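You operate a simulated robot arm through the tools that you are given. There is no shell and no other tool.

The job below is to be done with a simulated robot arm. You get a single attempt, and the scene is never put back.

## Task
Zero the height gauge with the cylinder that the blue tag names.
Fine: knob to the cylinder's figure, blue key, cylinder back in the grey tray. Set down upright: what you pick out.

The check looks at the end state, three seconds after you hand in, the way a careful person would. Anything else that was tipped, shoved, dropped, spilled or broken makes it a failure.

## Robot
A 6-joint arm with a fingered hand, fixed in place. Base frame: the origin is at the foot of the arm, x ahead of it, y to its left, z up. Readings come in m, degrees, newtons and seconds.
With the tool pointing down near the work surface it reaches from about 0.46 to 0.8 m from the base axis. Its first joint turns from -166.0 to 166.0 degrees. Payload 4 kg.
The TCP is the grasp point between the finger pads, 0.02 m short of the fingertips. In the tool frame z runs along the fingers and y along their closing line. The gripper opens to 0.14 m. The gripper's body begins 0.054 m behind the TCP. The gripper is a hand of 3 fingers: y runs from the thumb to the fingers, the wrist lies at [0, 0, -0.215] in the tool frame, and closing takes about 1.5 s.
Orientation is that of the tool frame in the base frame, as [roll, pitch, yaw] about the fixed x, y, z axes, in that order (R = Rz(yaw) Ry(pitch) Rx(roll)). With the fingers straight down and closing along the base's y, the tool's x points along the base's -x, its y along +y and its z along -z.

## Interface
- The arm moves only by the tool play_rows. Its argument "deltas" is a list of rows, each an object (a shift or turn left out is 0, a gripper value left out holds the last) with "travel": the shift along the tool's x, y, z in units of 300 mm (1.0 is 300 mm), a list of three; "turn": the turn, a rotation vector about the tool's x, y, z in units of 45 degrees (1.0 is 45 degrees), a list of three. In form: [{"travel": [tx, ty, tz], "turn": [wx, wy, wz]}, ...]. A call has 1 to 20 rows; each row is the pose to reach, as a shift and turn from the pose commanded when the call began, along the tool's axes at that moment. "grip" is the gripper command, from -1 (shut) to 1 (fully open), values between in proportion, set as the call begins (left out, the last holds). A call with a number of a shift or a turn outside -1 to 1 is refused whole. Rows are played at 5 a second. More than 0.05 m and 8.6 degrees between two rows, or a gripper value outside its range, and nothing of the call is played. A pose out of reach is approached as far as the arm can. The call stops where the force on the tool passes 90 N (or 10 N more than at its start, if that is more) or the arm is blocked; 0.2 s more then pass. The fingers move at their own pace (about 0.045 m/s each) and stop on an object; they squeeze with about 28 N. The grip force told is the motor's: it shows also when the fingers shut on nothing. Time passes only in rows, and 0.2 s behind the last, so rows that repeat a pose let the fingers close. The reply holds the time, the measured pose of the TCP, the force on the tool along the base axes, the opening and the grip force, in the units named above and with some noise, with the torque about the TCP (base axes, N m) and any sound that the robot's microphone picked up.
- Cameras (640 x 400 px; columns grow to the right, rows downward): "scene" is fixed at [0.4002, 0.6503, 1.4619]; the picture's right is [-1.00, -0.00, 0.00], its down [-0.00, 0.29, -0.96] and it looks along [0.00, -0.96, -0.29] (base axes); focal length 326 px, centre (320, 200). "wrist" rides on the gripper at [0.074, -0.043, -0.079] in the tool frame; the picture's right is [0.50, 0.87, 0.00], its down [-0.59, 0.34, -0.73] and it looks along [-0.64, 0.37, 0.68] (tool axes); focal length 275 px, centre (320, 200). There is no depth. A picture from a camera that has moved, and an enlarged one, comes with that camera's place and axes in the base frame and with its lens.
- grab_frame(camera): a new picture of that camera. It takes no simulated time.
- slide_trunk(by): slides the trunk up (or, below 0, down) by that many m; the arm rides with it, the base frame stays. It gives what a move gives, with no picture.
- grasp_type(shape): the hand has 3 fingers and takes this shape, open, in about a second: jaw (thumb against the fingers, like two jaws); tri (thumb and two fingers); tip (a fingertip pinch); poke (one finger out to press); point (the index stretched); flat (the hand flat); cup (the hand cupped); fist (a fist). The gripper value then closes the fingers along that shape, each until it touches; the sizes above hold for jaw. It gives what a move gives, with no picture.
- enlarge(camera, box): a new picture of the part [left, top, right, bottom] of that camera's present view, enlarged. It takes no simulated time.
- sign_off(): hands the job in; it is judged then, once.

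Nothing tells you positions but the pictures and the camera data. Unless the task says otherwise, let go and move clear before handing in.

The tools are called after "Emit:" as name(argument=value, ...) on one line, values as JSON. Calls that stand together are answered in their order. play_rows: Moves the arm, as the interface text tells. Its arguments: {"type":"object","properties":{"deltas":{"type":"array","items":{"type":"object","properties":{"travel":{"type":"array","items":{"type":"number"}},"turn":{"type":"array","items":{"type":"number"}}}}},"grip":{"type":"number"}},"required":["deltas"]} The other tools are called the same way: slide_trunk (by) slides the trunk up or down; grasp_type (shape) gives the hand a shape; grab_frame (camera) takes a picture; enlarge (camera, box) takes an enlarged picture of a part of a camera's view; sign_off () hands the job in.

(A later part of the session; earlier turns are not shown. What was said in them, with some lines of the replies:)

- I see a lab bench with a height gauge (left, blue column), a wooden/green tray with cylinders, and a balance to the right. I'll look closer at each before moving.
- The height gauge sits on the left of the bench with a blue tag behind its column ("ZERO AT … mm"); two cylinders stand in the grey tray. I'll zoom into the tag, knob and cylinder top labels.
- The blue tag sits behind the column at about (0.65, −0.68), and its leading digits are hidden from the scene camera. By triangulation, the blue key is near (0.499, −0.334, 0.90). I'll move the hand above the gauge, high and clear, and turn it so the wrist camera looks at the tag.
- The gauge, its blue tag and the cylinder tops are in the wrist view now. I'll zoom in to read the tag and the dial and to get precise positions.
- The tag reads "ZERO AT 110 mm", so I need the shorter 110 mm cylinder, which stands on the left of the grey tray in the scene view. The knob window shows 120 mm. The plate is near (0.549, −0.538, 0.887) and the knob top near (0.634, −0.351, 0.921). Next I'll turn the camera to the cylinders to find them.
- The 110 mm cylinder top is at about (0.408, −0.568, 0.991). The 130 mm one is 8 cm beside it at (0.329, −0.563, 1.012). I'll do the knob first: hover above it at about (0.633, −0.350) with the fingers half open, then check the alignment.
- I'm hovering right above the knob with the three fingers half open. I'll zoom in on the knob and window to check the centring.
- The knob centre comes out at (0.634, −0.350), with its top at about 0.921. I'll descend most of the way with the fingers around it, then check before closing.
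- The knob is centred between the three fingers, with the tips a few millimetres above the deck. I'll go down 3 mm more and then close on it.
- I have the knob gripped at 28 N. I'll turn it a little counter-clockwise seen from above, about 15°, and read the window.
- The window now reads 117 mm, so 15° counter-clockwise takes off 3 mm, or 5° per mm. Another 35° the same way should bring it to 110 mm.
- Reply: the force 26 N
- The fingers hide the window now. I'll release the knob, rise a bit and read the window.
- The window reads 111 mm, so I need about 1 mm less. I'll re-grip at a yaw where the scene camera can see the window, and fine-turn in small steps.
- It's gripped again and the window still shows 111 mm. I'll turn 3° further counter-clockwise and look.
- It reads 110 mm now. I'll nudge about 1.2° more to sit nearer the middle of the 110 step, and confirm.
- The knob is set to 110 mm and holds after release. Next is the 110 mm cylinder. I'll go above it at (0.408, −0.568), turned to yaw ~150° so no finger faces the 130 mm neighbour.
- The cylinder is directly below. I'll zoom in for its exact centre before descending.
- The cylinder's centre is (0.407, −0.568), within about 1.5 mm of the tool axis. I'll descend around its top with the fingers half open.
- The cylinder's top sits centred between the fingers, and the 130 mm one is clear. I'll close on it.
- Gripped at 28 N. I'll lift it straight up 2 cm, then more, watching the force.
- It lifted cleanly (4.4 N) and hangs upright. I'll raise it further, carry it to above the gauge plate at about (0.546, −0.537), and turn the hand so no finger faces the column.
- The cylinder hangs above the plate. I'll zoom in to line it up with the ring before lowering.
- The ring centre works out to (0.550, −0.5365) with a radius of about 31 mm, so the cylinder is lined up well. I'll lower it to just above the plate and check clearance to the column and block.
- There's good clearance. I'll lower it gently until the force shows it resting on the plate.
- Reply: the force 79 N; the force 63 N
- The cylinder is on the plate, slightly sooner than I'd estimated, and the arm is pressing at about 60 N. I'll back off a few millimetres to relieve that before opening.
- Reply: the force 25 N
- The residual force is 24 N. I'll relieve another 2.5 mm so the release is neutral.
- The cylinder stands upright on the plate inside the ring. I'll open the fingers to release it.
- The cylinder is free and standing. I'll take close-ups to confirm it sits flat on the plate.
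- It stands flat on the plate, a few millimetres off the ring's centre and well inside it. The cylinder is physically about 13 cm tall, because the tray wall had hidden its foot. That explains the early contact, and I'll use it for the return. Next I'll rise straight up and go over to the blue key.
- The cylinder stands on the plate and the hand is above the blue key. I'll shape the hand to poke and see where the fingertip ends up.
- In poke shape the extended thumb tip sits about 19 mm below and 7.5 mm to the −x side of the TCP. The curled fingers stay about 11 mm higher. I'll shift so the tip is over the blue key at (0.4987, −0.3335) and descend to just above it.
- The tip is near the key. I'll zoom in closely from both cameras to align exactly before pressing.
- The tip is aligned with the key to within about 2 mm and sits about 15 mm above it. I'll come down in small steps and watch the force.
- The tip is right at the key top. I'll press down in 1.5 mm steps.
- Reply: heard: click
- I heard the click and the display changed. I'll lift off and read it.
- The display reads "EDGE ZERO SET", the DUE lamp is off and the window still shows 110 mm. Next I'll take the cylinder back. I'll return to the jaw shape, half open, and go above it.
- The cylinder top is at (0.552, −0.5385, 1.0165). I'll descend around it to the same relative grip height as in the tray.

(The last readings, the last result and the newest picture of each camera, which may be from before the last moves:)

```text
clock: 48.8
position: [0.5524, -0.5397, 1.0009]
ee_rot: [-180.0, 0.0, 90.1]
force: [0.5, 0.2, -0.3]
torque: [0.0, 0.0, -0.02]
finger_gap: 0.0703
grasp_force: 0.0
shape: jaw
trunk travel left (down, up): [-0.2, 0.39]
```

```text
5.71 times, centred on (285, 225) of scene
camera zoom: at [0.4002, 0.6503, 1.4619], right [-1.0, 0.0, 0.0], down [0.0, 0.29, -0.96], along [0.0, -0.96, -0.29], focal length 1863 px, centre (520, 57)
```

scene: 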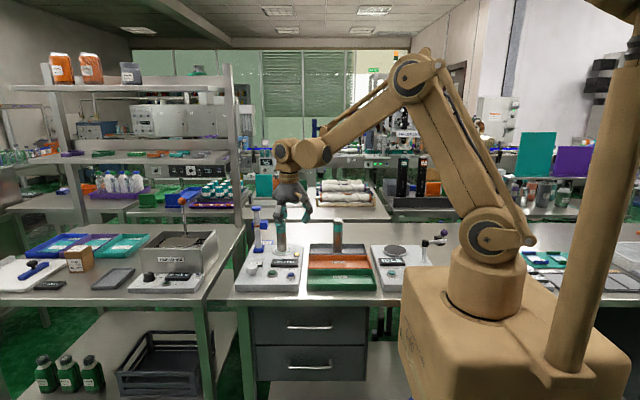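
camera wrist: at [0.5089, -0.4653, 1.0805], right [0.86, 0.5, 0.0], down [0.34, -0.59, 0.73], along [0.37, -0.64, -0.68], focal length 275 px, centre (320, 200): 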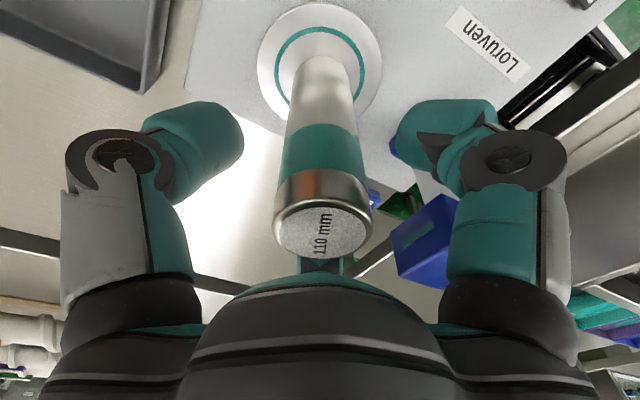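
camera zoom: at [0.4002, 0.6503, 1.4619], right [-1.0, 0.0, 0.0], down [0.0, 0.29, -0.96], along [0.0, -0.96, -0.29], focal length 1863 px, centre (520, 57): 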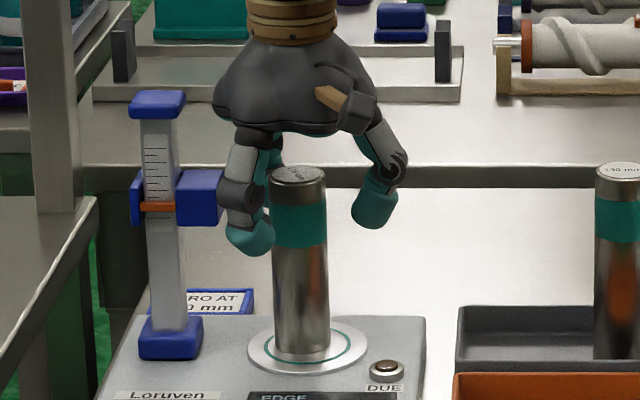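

The cylinder is centred again. I'll close on it.

Emit:
play_rows(deltas=[{"travel": [0, 0, 0]}, {"travel": [0, 0, 0]}, {"travel": [0, 0, 0]}, {"travel": [0, 0, 0]}, {"travel": [0, 0, 0]}, {"travel": [0, 0, 0]}, {"travel": [0, 0, 0]}], grip=-1)

Emit:
play_rows(deltas=[{"travel": [0, 0, -0.02]}, {"travel": [0, 0, -0.05]}, {"travel": [0, 0, -0.08]}, {"travel": [0, 0, -0.08]}])

Emit:
grab_frame(camera="wrist")

Emit:
enlarge(camera="scene", box=[240, 190, 330, 260])

```text
clock: 50.4
position: [0.5533, -0.5408, 1.0016]
ee_rot: [180.0, 0.0, 90.1]
force: [0.2, 0.3, 0.3]
torque: [0.02, -0.03, 0.01]
finger_gap: 0.0327
grasp_force: 28.1
shape: jaw
trunk travel left (down, up): [-0.2, 0.39]
```

```text
clock: 51.4
position: [0.553, -0.5396, 1.0246]
ee_rot: [-180.0, 0.0, 90.1]
force: [-0.1, -0.4, -3.7]
torque: [-0.02, 0.02, -0.03]
finger_gap: 0.0331
grasp_force: 27.6
shape: jaw
trunk travel left (down, up): [-0.2, 0.39]
```

```text
taken
camera wrist: at [0.5091, -0.4654, 1.1041], right [0.86, 0.5, 0.0], down [0.34, -0.59, 0.73], along [0.37, -0.63, -0.68], focal length 275 px, centre (320, 200)
```

wrist: 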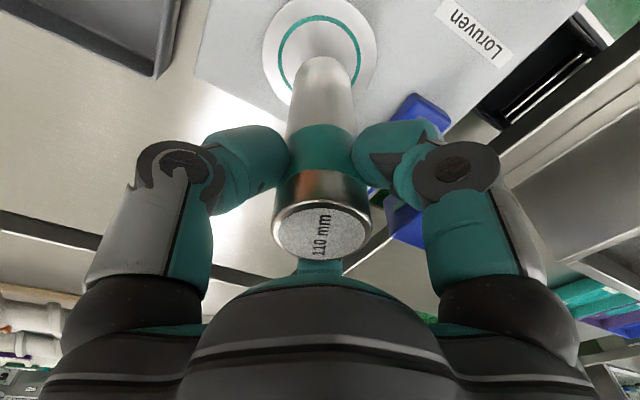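

```text
5.71 times, centred on (285, 225) of scene
camera zoom: at [0.4002, 0.6503, 1.4619], right [-1.0, 0.0, 0.0], down [0.0, 0.29, -0.96], along [0.0, -0.96, -0.29], focal length 1863 px, centre (520, 57)
```

zoom: 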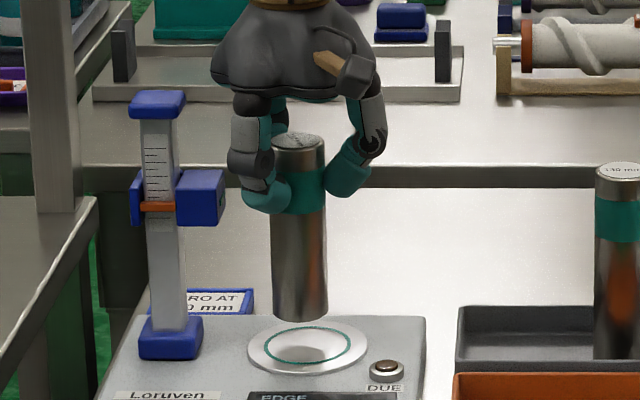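

Lifted cleanly. I'll raise it, carry it back over its old spot in the grey tray at (0.407, −0.568) and rotate the hand away from the 130 mm cylinder.

Emit:
play_rows(deltas=[{"travel": [0, 0, -0.11]}, {"travel": [0, 0, -0.23]}, {"travel": [-0.015, -0.081, -0.235], "turn": [0, 0, -0.167]}, {"travel": [-0.031, -0.162, -0.235], "turn": [0, 0, -0.333]}, {"travel": [-0.046, -0.243, -0.235], "turn": [0, 0, -0.5]}, {"travel": [-0.062, -0.325, -0.235], "turn": [0, 0, -0.667]}, {"travel": [-0.077, -0.406, -0.235], "turn": [0, 0, -0.833]}, {"travel": [-0.093, -0.487, -0.235], "turn": [0, 0, -1.0]}, {"travel": [-0.093, -0.487, -0.235], "turn": [0, 0, -1.0]}])

Emit:
play_rows(deltas=[{"turn": [0, 0, -0.155]}, {"turn": [0, 0, -0.311]}, {"turn": [0, 0, -0.311]}])

Emit:
grab_frame(camera="wrist")

Emit:
enlarge(camera="wrist", box=[240, 0, 440, 125])

Emit:
enlarge(camera="scene", box=[280, 180, 380, 265])

```text
clock: 53.4
position: [0.4064, -0.5689, 1.0951]
ee_rot: [-179.9, 0.0, 135.2]
force: [0.0, -0.4, -3.9]
torque: [0.0, 0.01, 0.01]
finger_gap: 0.0334
grasp_force: 27.9
shape: jaw
trunk travel left (down, up): [-0.2, 0.39]
```

```text
clock: 54.2
position: [0.4059, -0.5683, 1.0958]
ee_rot: [180.0, 0.0, 149.2]
force: [-0.7, 0.1, -3.6]
torque: [-0.01, 0.01, 0.03]
finger_gap: 0.0332
grasp_force: 27.8
shape: jaw
trunk travel left (down, up): [-0.2, 0.39]
```

```text
taken
camera wrist: at [0.3198, -0.5671, 1.1748], right [0.01, 1.0, 0.0], down [0.68, -0.01, 0.73], along [0.73, -0.01, -0.68], focal length 275 px, centre (320, 200)
```

wrist: 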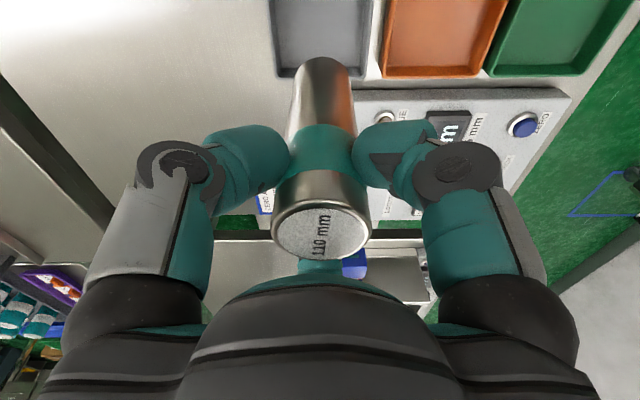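

```text
3.20 times, centred on (340, 62) of wrist
camera zoom: at [0.3198, -0.5671, 1.1748], right [0.01, 1.0, 0.0], down [0.68, -0.01, 0.73], along [0.73, -0.01, -0.68], focal length 881 px, centre (256, 640)
```

zoom: 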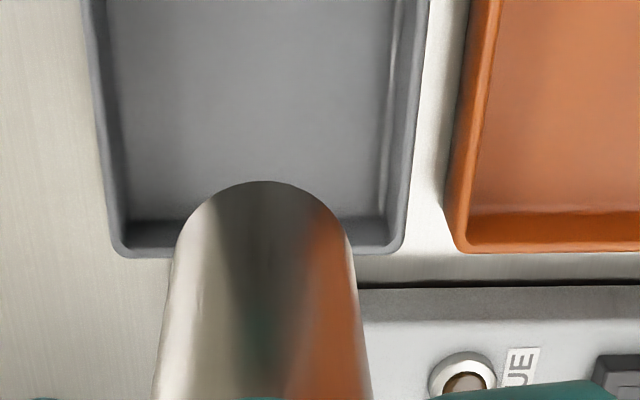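

```text
4.71 times, centred on (330, 222) of scene
camera zoom: at [0.4002, 0.6503, 1.4619], right [-1.0, 0.0, 0.0], down [0.0, 0.29, -0.96], along [0.0, -0.96, -0.29], focal length 1534 px, centre (273, 94)
```

zoom: 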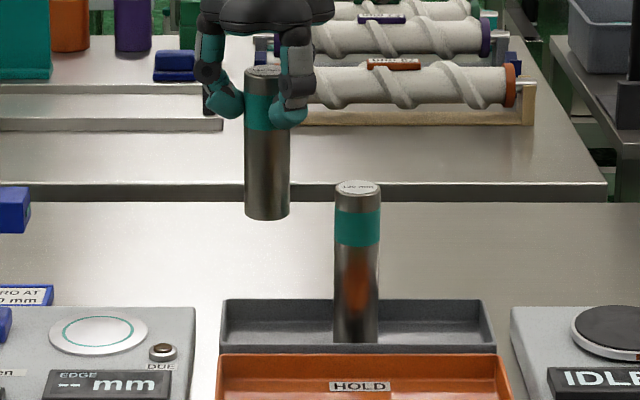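

The gauge now shows "EDGE -- mm" (zeroed, nothing on the plate), and the cylinder is over its spot in the grey tray, centred between the walls. I'll lower it to just above the floor.

Emit:
play_rows(deltas=[{"travel": [0, 0, 0.09]}, {"travel": [0, 0, 0.18]}, {"travel": [0, 0, 0.26]}, {"travel": [0, 0, 0.33]}, {"travel": [0, 0, 0.365]}, {"travel": [0, 0, 0.365]}])

Emit:
enlarge(camera="scene", box=[280, 190, 380, 265])

```text
clock: 55.6
position: [0.4081, -0.5694, 0.9857]
ee_rot: [-179.9, 0.0, 149.2]
force: [0.6, -0.5, -3.6]
torque: [0.01, -0.04, -0.01]
finger_gap: 0.0331
grasp_force: 27.8
shape: jaw
trunk travel left (down, up): [-0.2, 0.39]
```

```text
5.33 times, centred on (330, 228) of scene
camera zoom: at [0.4002, 0.6503, 1.4619], right [-1.0, 0.0, 0.0], down [0.0, 0.29, -0.96], along [0.0, -0.96, -0.29], focal length 1739 px, centre (267, 53)
```

zoom: 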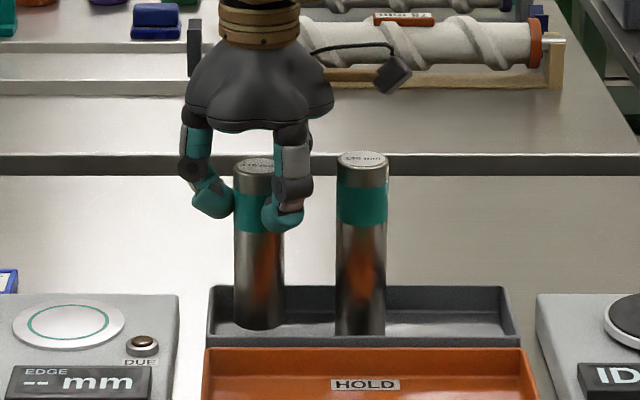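

There's about 10 mm still to go. I'll step down gently, watching for contact.

Emit:
play_rows(deltas=[{"travel": [0, 0, 0.01]}, {"travel": [0, 0, 0.02]}, {"travel": [0, 0, 0.02]}])

Emit:
play_rows(deltas=[{"travel": [0, 0, 0.005]}, {"travel": [0, 0, 0.005]}])

Emit:
play_rows(deltas=[{"travel": [0, 0, 0.004]}, {"travel": [0, 0, 0.004]}])

```text
clock: 56.4
position: [0.4069, -0.5677, 0.9796]
ee_rot: [180.0, 0.0, 149.0]
force: [-0.5, 0.5, -4.3]
torque: [-0.03, -0.02, 0.01]
finger_gap: 0.0331
grasp_force: 28.1
shape: jaw
trunk travel left (down, up): [-0.2, 0.39]
```

```text
clock: 57.0
position: [0.4072, -0.568, 0.9789]
ee_rot: [-180.0, 0.1, 149.2]
force: [-0.3, 0.5, -4.2]
torque: [-0.01, 0.0, 0.0]
finger_gap: 0.033
grasp_force: 27.8
shape: jaw
trunk travel left (down, up): [-0.2, 0.39]
```

```text
clock: 57.6
position: [0.4067, -0.5669, 0.977]
ee_rot: [-180.0, 0.0, 149.1]
force: [0.0, 0.8, -4.7]
torque: [0.02, -0.02, 0.04]
finger_gap: 0.0331
grasp_force: 27.3
shape: jaw
trunk travel left (down, up): [-0.2, 0.39]
```

No contact yet (still −4.5 N, its full weight). I'll continue in about 1 mm steps.

Emit:
play_rows(deltas=[{"travel": [0, 0, 0.004]}, {"travel": [0, 0, 0.004]}])

Emit:
play_rows(deltas=[{"travel": [0, 0, 0.003]}, {"travel": [0, 0, 0.003]}])

Emit:
enlarge(camera="scene", box=[280, 190, 380, 265])

```text
clock: 58.2
position: [0.407, -0.5676, 0.9754]
ee_rot: [-180.0, 0.0, 149.1]
force: [1.0, 0.8, -4.5]
torque: [-0.02, -0.01, -0.01]
finger_gap: 0.0329
grasp_force: 27.8
shape: jaw
trunk travel left (down, up): [-0.2, 0.39]
```

```text
clock: 58.8
position: [0.4055, -0.5674, 0.9752]
ee_rot: [-180.0, -0.1, 149.0]
force: [0.0, -0.3, -4.7]
torque: [0.01, -0.01, -0.03]
finger_gap: 0.0331
grasp_force: 28.0
shape: jaw
trunk travel left (down, up): [-0.2, 0.39]
```

```text
5.33 times, centred on (330, 228) of scene
camera zoom: at [0.4002, 0.6503, 1.4619], right [-1.0, 0.0, 0.0], down [0.0, 0.29, -0.96], along [0.0, -0.96, -0.29], focal length 1739 px, centre (267, 53)
```

zoom: 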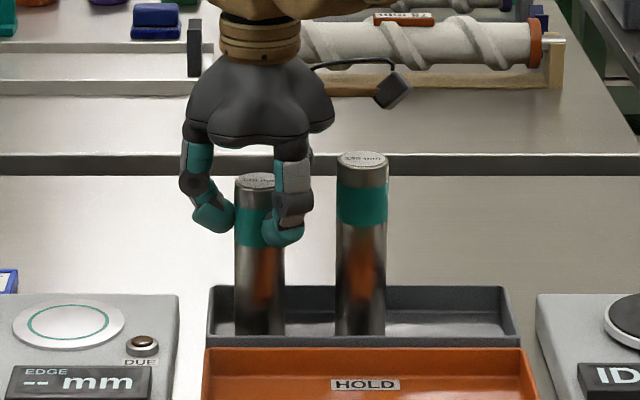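

The top is about 2 mm above its original height. I'll take a few more 1 mm steps.

Emit:
play_rows(deltas=[{"travel": [0, 0, 0.003]}, {"travel": [0, 0, 0.003]}])

Emit:
play_rows(deltas=[{"travel": [0, 0, 0.003]}, {"travel": [0, 0, 0.003]}])

```text
clock: 59.4
position: [0.406, -0.5677, 0.9746]
ee_rot: [180.0, -0.1, 149.0]
force: [-0.5, -0.7, -4.1]
torque: [0.03, 0.02, -0.01]
finger_gap: 0.033
grasp_force: 27.9
shape: jaw
trunk travel left (down, up): [-0.2, 0.39]
```

```text
clock: 60.0
position: [0.4067, -0.5674, 0.9732]
ee_rot: [-180.0, 0.1, 149.1]
force: [-0.4, -0.1, -4.8]
torque: [-0.03, -0.01, -0.03]
finger_gap: 0.0332
grasp_force: 28.2
shape: jaw
trunk travel left (down, up): [-0.2, 0.39]
```

Emit:
play_rows(deltas=[{"travel": [0, 0, 0.003]}, {"travel": [0, 0, 0.003]}])

Emit:
play_rows(deltas=[{"travel": [0, 0, 0.003]}, {"travel": [0, 0, 0.003]}])

Emit:
enlarge(camera="scene", box=[305, 205, 355, 255])

```text
clock: 60.6
position: [0.4076, -0.5664, 0.9736]
ee_rot: [-180.0, 0.0, 149.1]
force: [-0.2, 0.4, -0.7]
torque: [0.0, 0.01, -0.01]
finger_gap: 0.033
grasp_force: 27.9
shape: jaw
trunk travel left (down, up): [-0.2, 0.39]
```

```text
clock: 61.2
position: [0.4073, -0.5672, 0.9728]
ee_rot: [-180.0, 0.1, 149.2]
force: [1.3, 1.4, 6.3]
torque: [-0.07, -0.03, 0.01]
finger_gap: 0.0334
grasp_force: 27.6
shape: jaw
trunk travel left (down, up): [-0.2, 0.39]
```

```text
8.00 times, centred on (330, 230) of scene
camera zoom: at [0.4002, 0.6503, 1.4619], right [-1.0, 0.0, 0.0], down [0.0, 0.29, -0.96], along [0.0, -0.96, -0.29], focal length 2608 px, centre (240, -40)
```

zoom: 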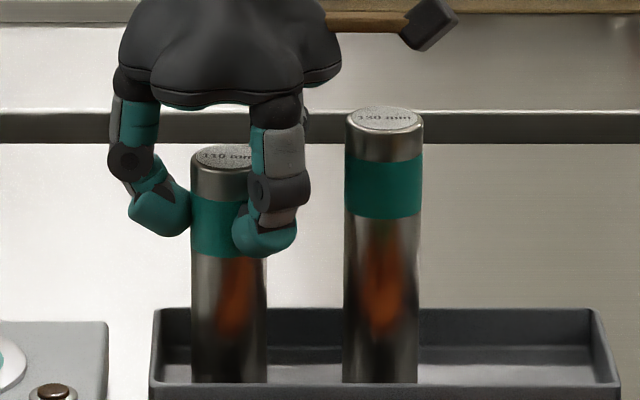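

It's resting on the tray floor now (force changed from −4.5 to +6 N). I'll open the fingers to release.

Emit:
play_rows(deltas=[{"travel": [0, 0, -0.002]}, {"travel": [0, 0, -0.002]}, {"travel": [0, 0, -0.002]}, {"travel": [0, 0, -0.002]}, {"travel": [0, 0, -0.002]}], grip=0.0)

Emit:
enlarge(camera="scene", box=[305, 205, 355, 255])

Emit:
grab_frame(camera="wrist")

```text
clock: 62.4
position: [0.4074, -0.5678, 0.9724]
ee_rot: [180.0, 0.0, 149.1]
force: [-0.2, 0.0, 0.3]
torque: [-0.01, -0.01, 0.01]
finger_gap: 0.0695
grasp_force: 0.0
shape: jaw
trunk travel left (down, up): [-0.2, 0.39]
```

```text
8.00 times, centred on (330, 230) of scene
camera zoom: at [0.4002, 0.6503, 1.4619], right [-1.0, 0.0, 0.0], down [0.0, 0.29, -0.96], along [0.0, -0.96, -0.29], focal length 2608 px, centre (240, -40)
```

zoom: 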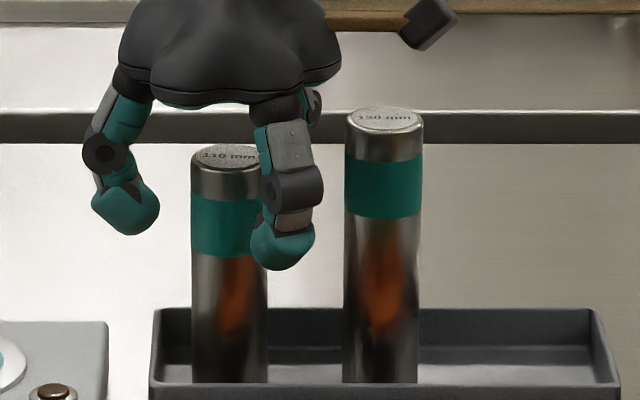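

```text
taken
camera wrist: at [0.3204, -0.5666, 1.0517], right [0.01, 1.0, 0.0], down [0.68, -0.01, 0.73], along [0.73, -0.01, -0.68], focal length 275 px, centre (320, 200)
```

wrist: 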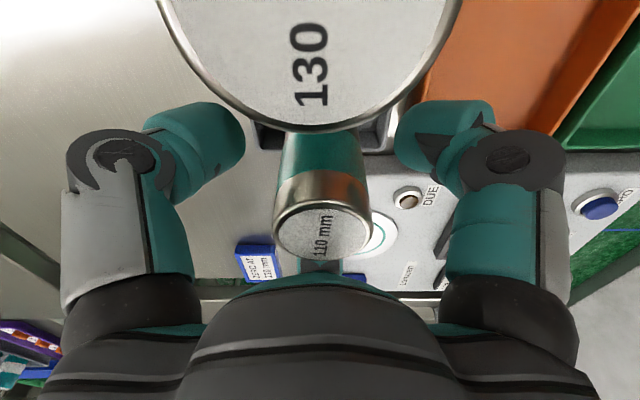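

It's released and standing in the tray. I'll rise straight up, back away and inspect the whole scene.

Emit:
play_rows(deltas=[{"travel": [0, 0, -0.06]}, {"travel": [0, 0, -0.15]}, {"travel": [0, 0, -0.28]}, {"travel": [0, 0, -0.42]}, {"travel": [0, 0, -0.56]}, {"travel": [0, 0, -0.66]}, {"travel": [0, 0, -0.66]}])

Emit:
grab_frame(camera="scene")

Emit:
enlarge(camera="scene", box=[230, 200, 390, 300])

Emit:
enlarge(camera="scene", box=[245, 255, 305, 280])

Emit:
grab_frame(camera="wrist")

```text
clock: 64.0
position: [0.4072, -0.5655, 1.171]
ee_rot: [180.0, 0.0, 149.0]
force: [-0.1, 0.1, -0.5]
torque: [0.02, 0.0, 0.02]
finger_gap: 0.0699
grasp_force: 0.0
shape: jaw
trunk travel left (down, up): [-0.2, 0.39]
```

```text
taken
```

scene: 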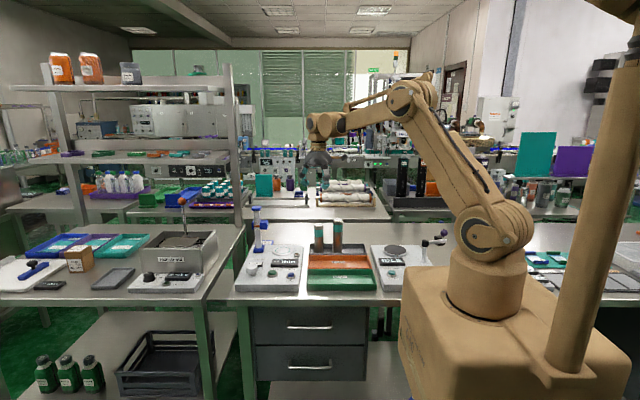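

```text
4.00 times, centred on (310, 250) of scene
camera zoom: at [0.4002, 0.6503, 1.4619], right [-1.0, 0.0, 0.0], down [0.0, 0.29, -0.96], along [0.0, -0.96, -0.29], focal length 1304 px, centre (360, 0)
```

zoom: 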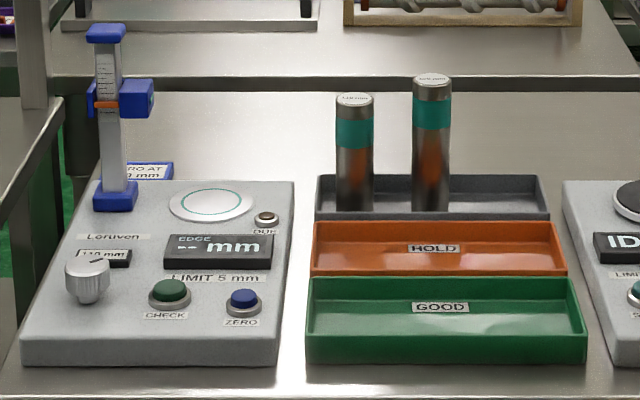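

```text
10.67 times, centred on (275, 268) of scene
camera zoom: at [0.4002, 0.6503, 1.4619], right [-1.0, 0.0, 0.0], down [0.0, 0.29, -0.96], along [0.0, -0.96, -0.29], focal length 3477 px, centre (800, -520)
```

zoom: 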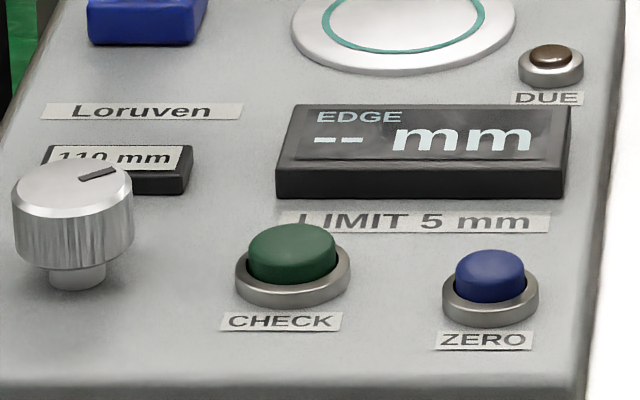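

```text
taken
camera wrist: at [0.3209, -0.5651, 1.2503], right [0.01, 1.0, 0.0], down [0.68, -0.01, 0.73], along [0.73, -0.01, -0.68], focal length 275 px, centre (320, 200)
```

wrist: 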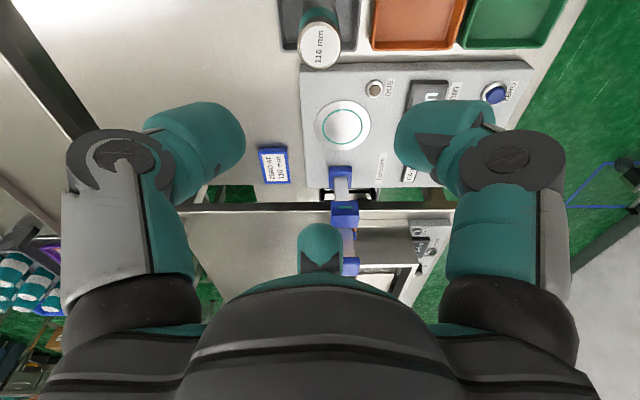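

Everything looks in place: both cylinders upright in the grey tray, lamp off, knob at 110. I'll do one last readout check and back the hand away toward its starting position.

Emit:
enlarge(camera="scene", box=[245, 260, 265, 272])

Emit:
play_rows(deltas=[{"travel": [0.11, 0.11, -0.03]}, {"travel": [0.21, 0.21, -0.03]}, {"travel": [0.31, 0.31, -0.03]}, {"travel": [0.41, 0.41, -0.03]}, {"travel": [0.51, 0.51, -0.03]}, {"travel": [0.6, 0.6, -0.03]}, {"travel": [0.6, 0.6, -0.03]}])

Emit:
grab_frame(camera="wrist")

Emit:
enlarge(camera="scene", box=[230, 190, 390, 300])

```text
16.00 times, centred on (255, 266) of scene
camera zoom: at [0.4002, 0.6503, 1.4619], right [-1.0, 0.0, 0.0], down [0.0, 0.29, -0.96], along [0.0, -0.96, -0.29], focal length 5216 px, centre (1360, -856)
```

zoom: 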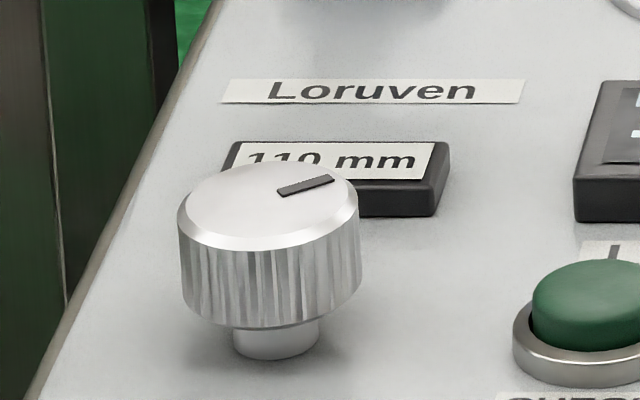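

```text
clock: 65.6
position: [0.3439, -0.321, 1.1796]
ee_rot: [180.0, 0.0, 149.1]
force: [0.0, 0.2, -0.5]
torque: [0.02, 0.0, 0.02]
finger_gap: 0.0697
grasp_force: 0.1
shape: jaw
trunk travel left (down, up): [-0.2, 0.39]
```

```text
taken
camera wrist: at [0.2575, -0.3192, 1.2587], right [0.02, 1.0, 0.0], down [0.68, -0.01, 0.73], along [0.73, -0.01, -0.68], focal length 275 px, centre (320, 200)
```

wrist: 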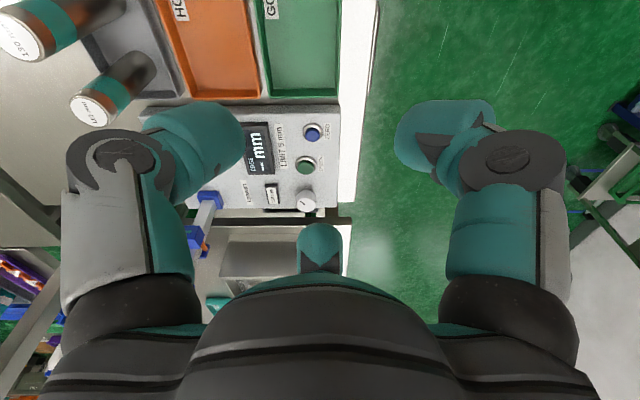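

```text
3.64 times, centred on (310, 245) of scene
camera zoom: at [0.4002, 0.6503, 1.4619], right [-1.0, 0.0, 0.0], down [0.0, 0.29, -0.96], along [0.0, -0.96, -0.29], focal length 1185 px, centre (356, 36)
```

zoom: 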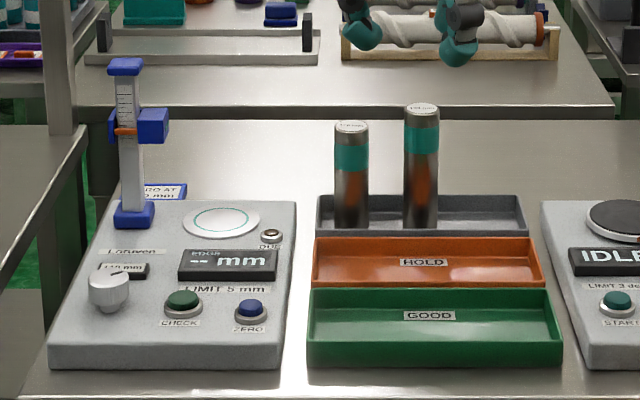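

The knob window reads 110 mm, the gauge has been zeroed with its DUE lamp off, and both cylinders stand upright in the grey tray. The hand is open and clear, and nothing else has moved, so I'm handing in.

Emit:
sign_off()

```text
The job is handed in.
```

The height gauge is zeroed with the 110 mm cylinder, the one the blue tag names ("ZERO AT 110 mm"), and the job is handed in. I don't have the check's result.

- **Knob:** turned from 120 mm to 110 mm. The window still read 110 mm at the end.
- **Blue key:** pressed once with the cylinder on the plate. I heard the click, the display showed "ZERO SET", and the DUE lamp went out.
- **Cylinder:** back in the grey tray, standing upright within a few millimetres of where it was. The 130 mm cylinder was not touched.

The cylinder is taller than I first judged, so I lowered it onto the plate too far and pressed it down with about 79 N before backing off. It slid a few millimetres in the fingers but stayed upright. I saw no damage or shift on the gauge or plate.

The hand was open and clear when I handed in.
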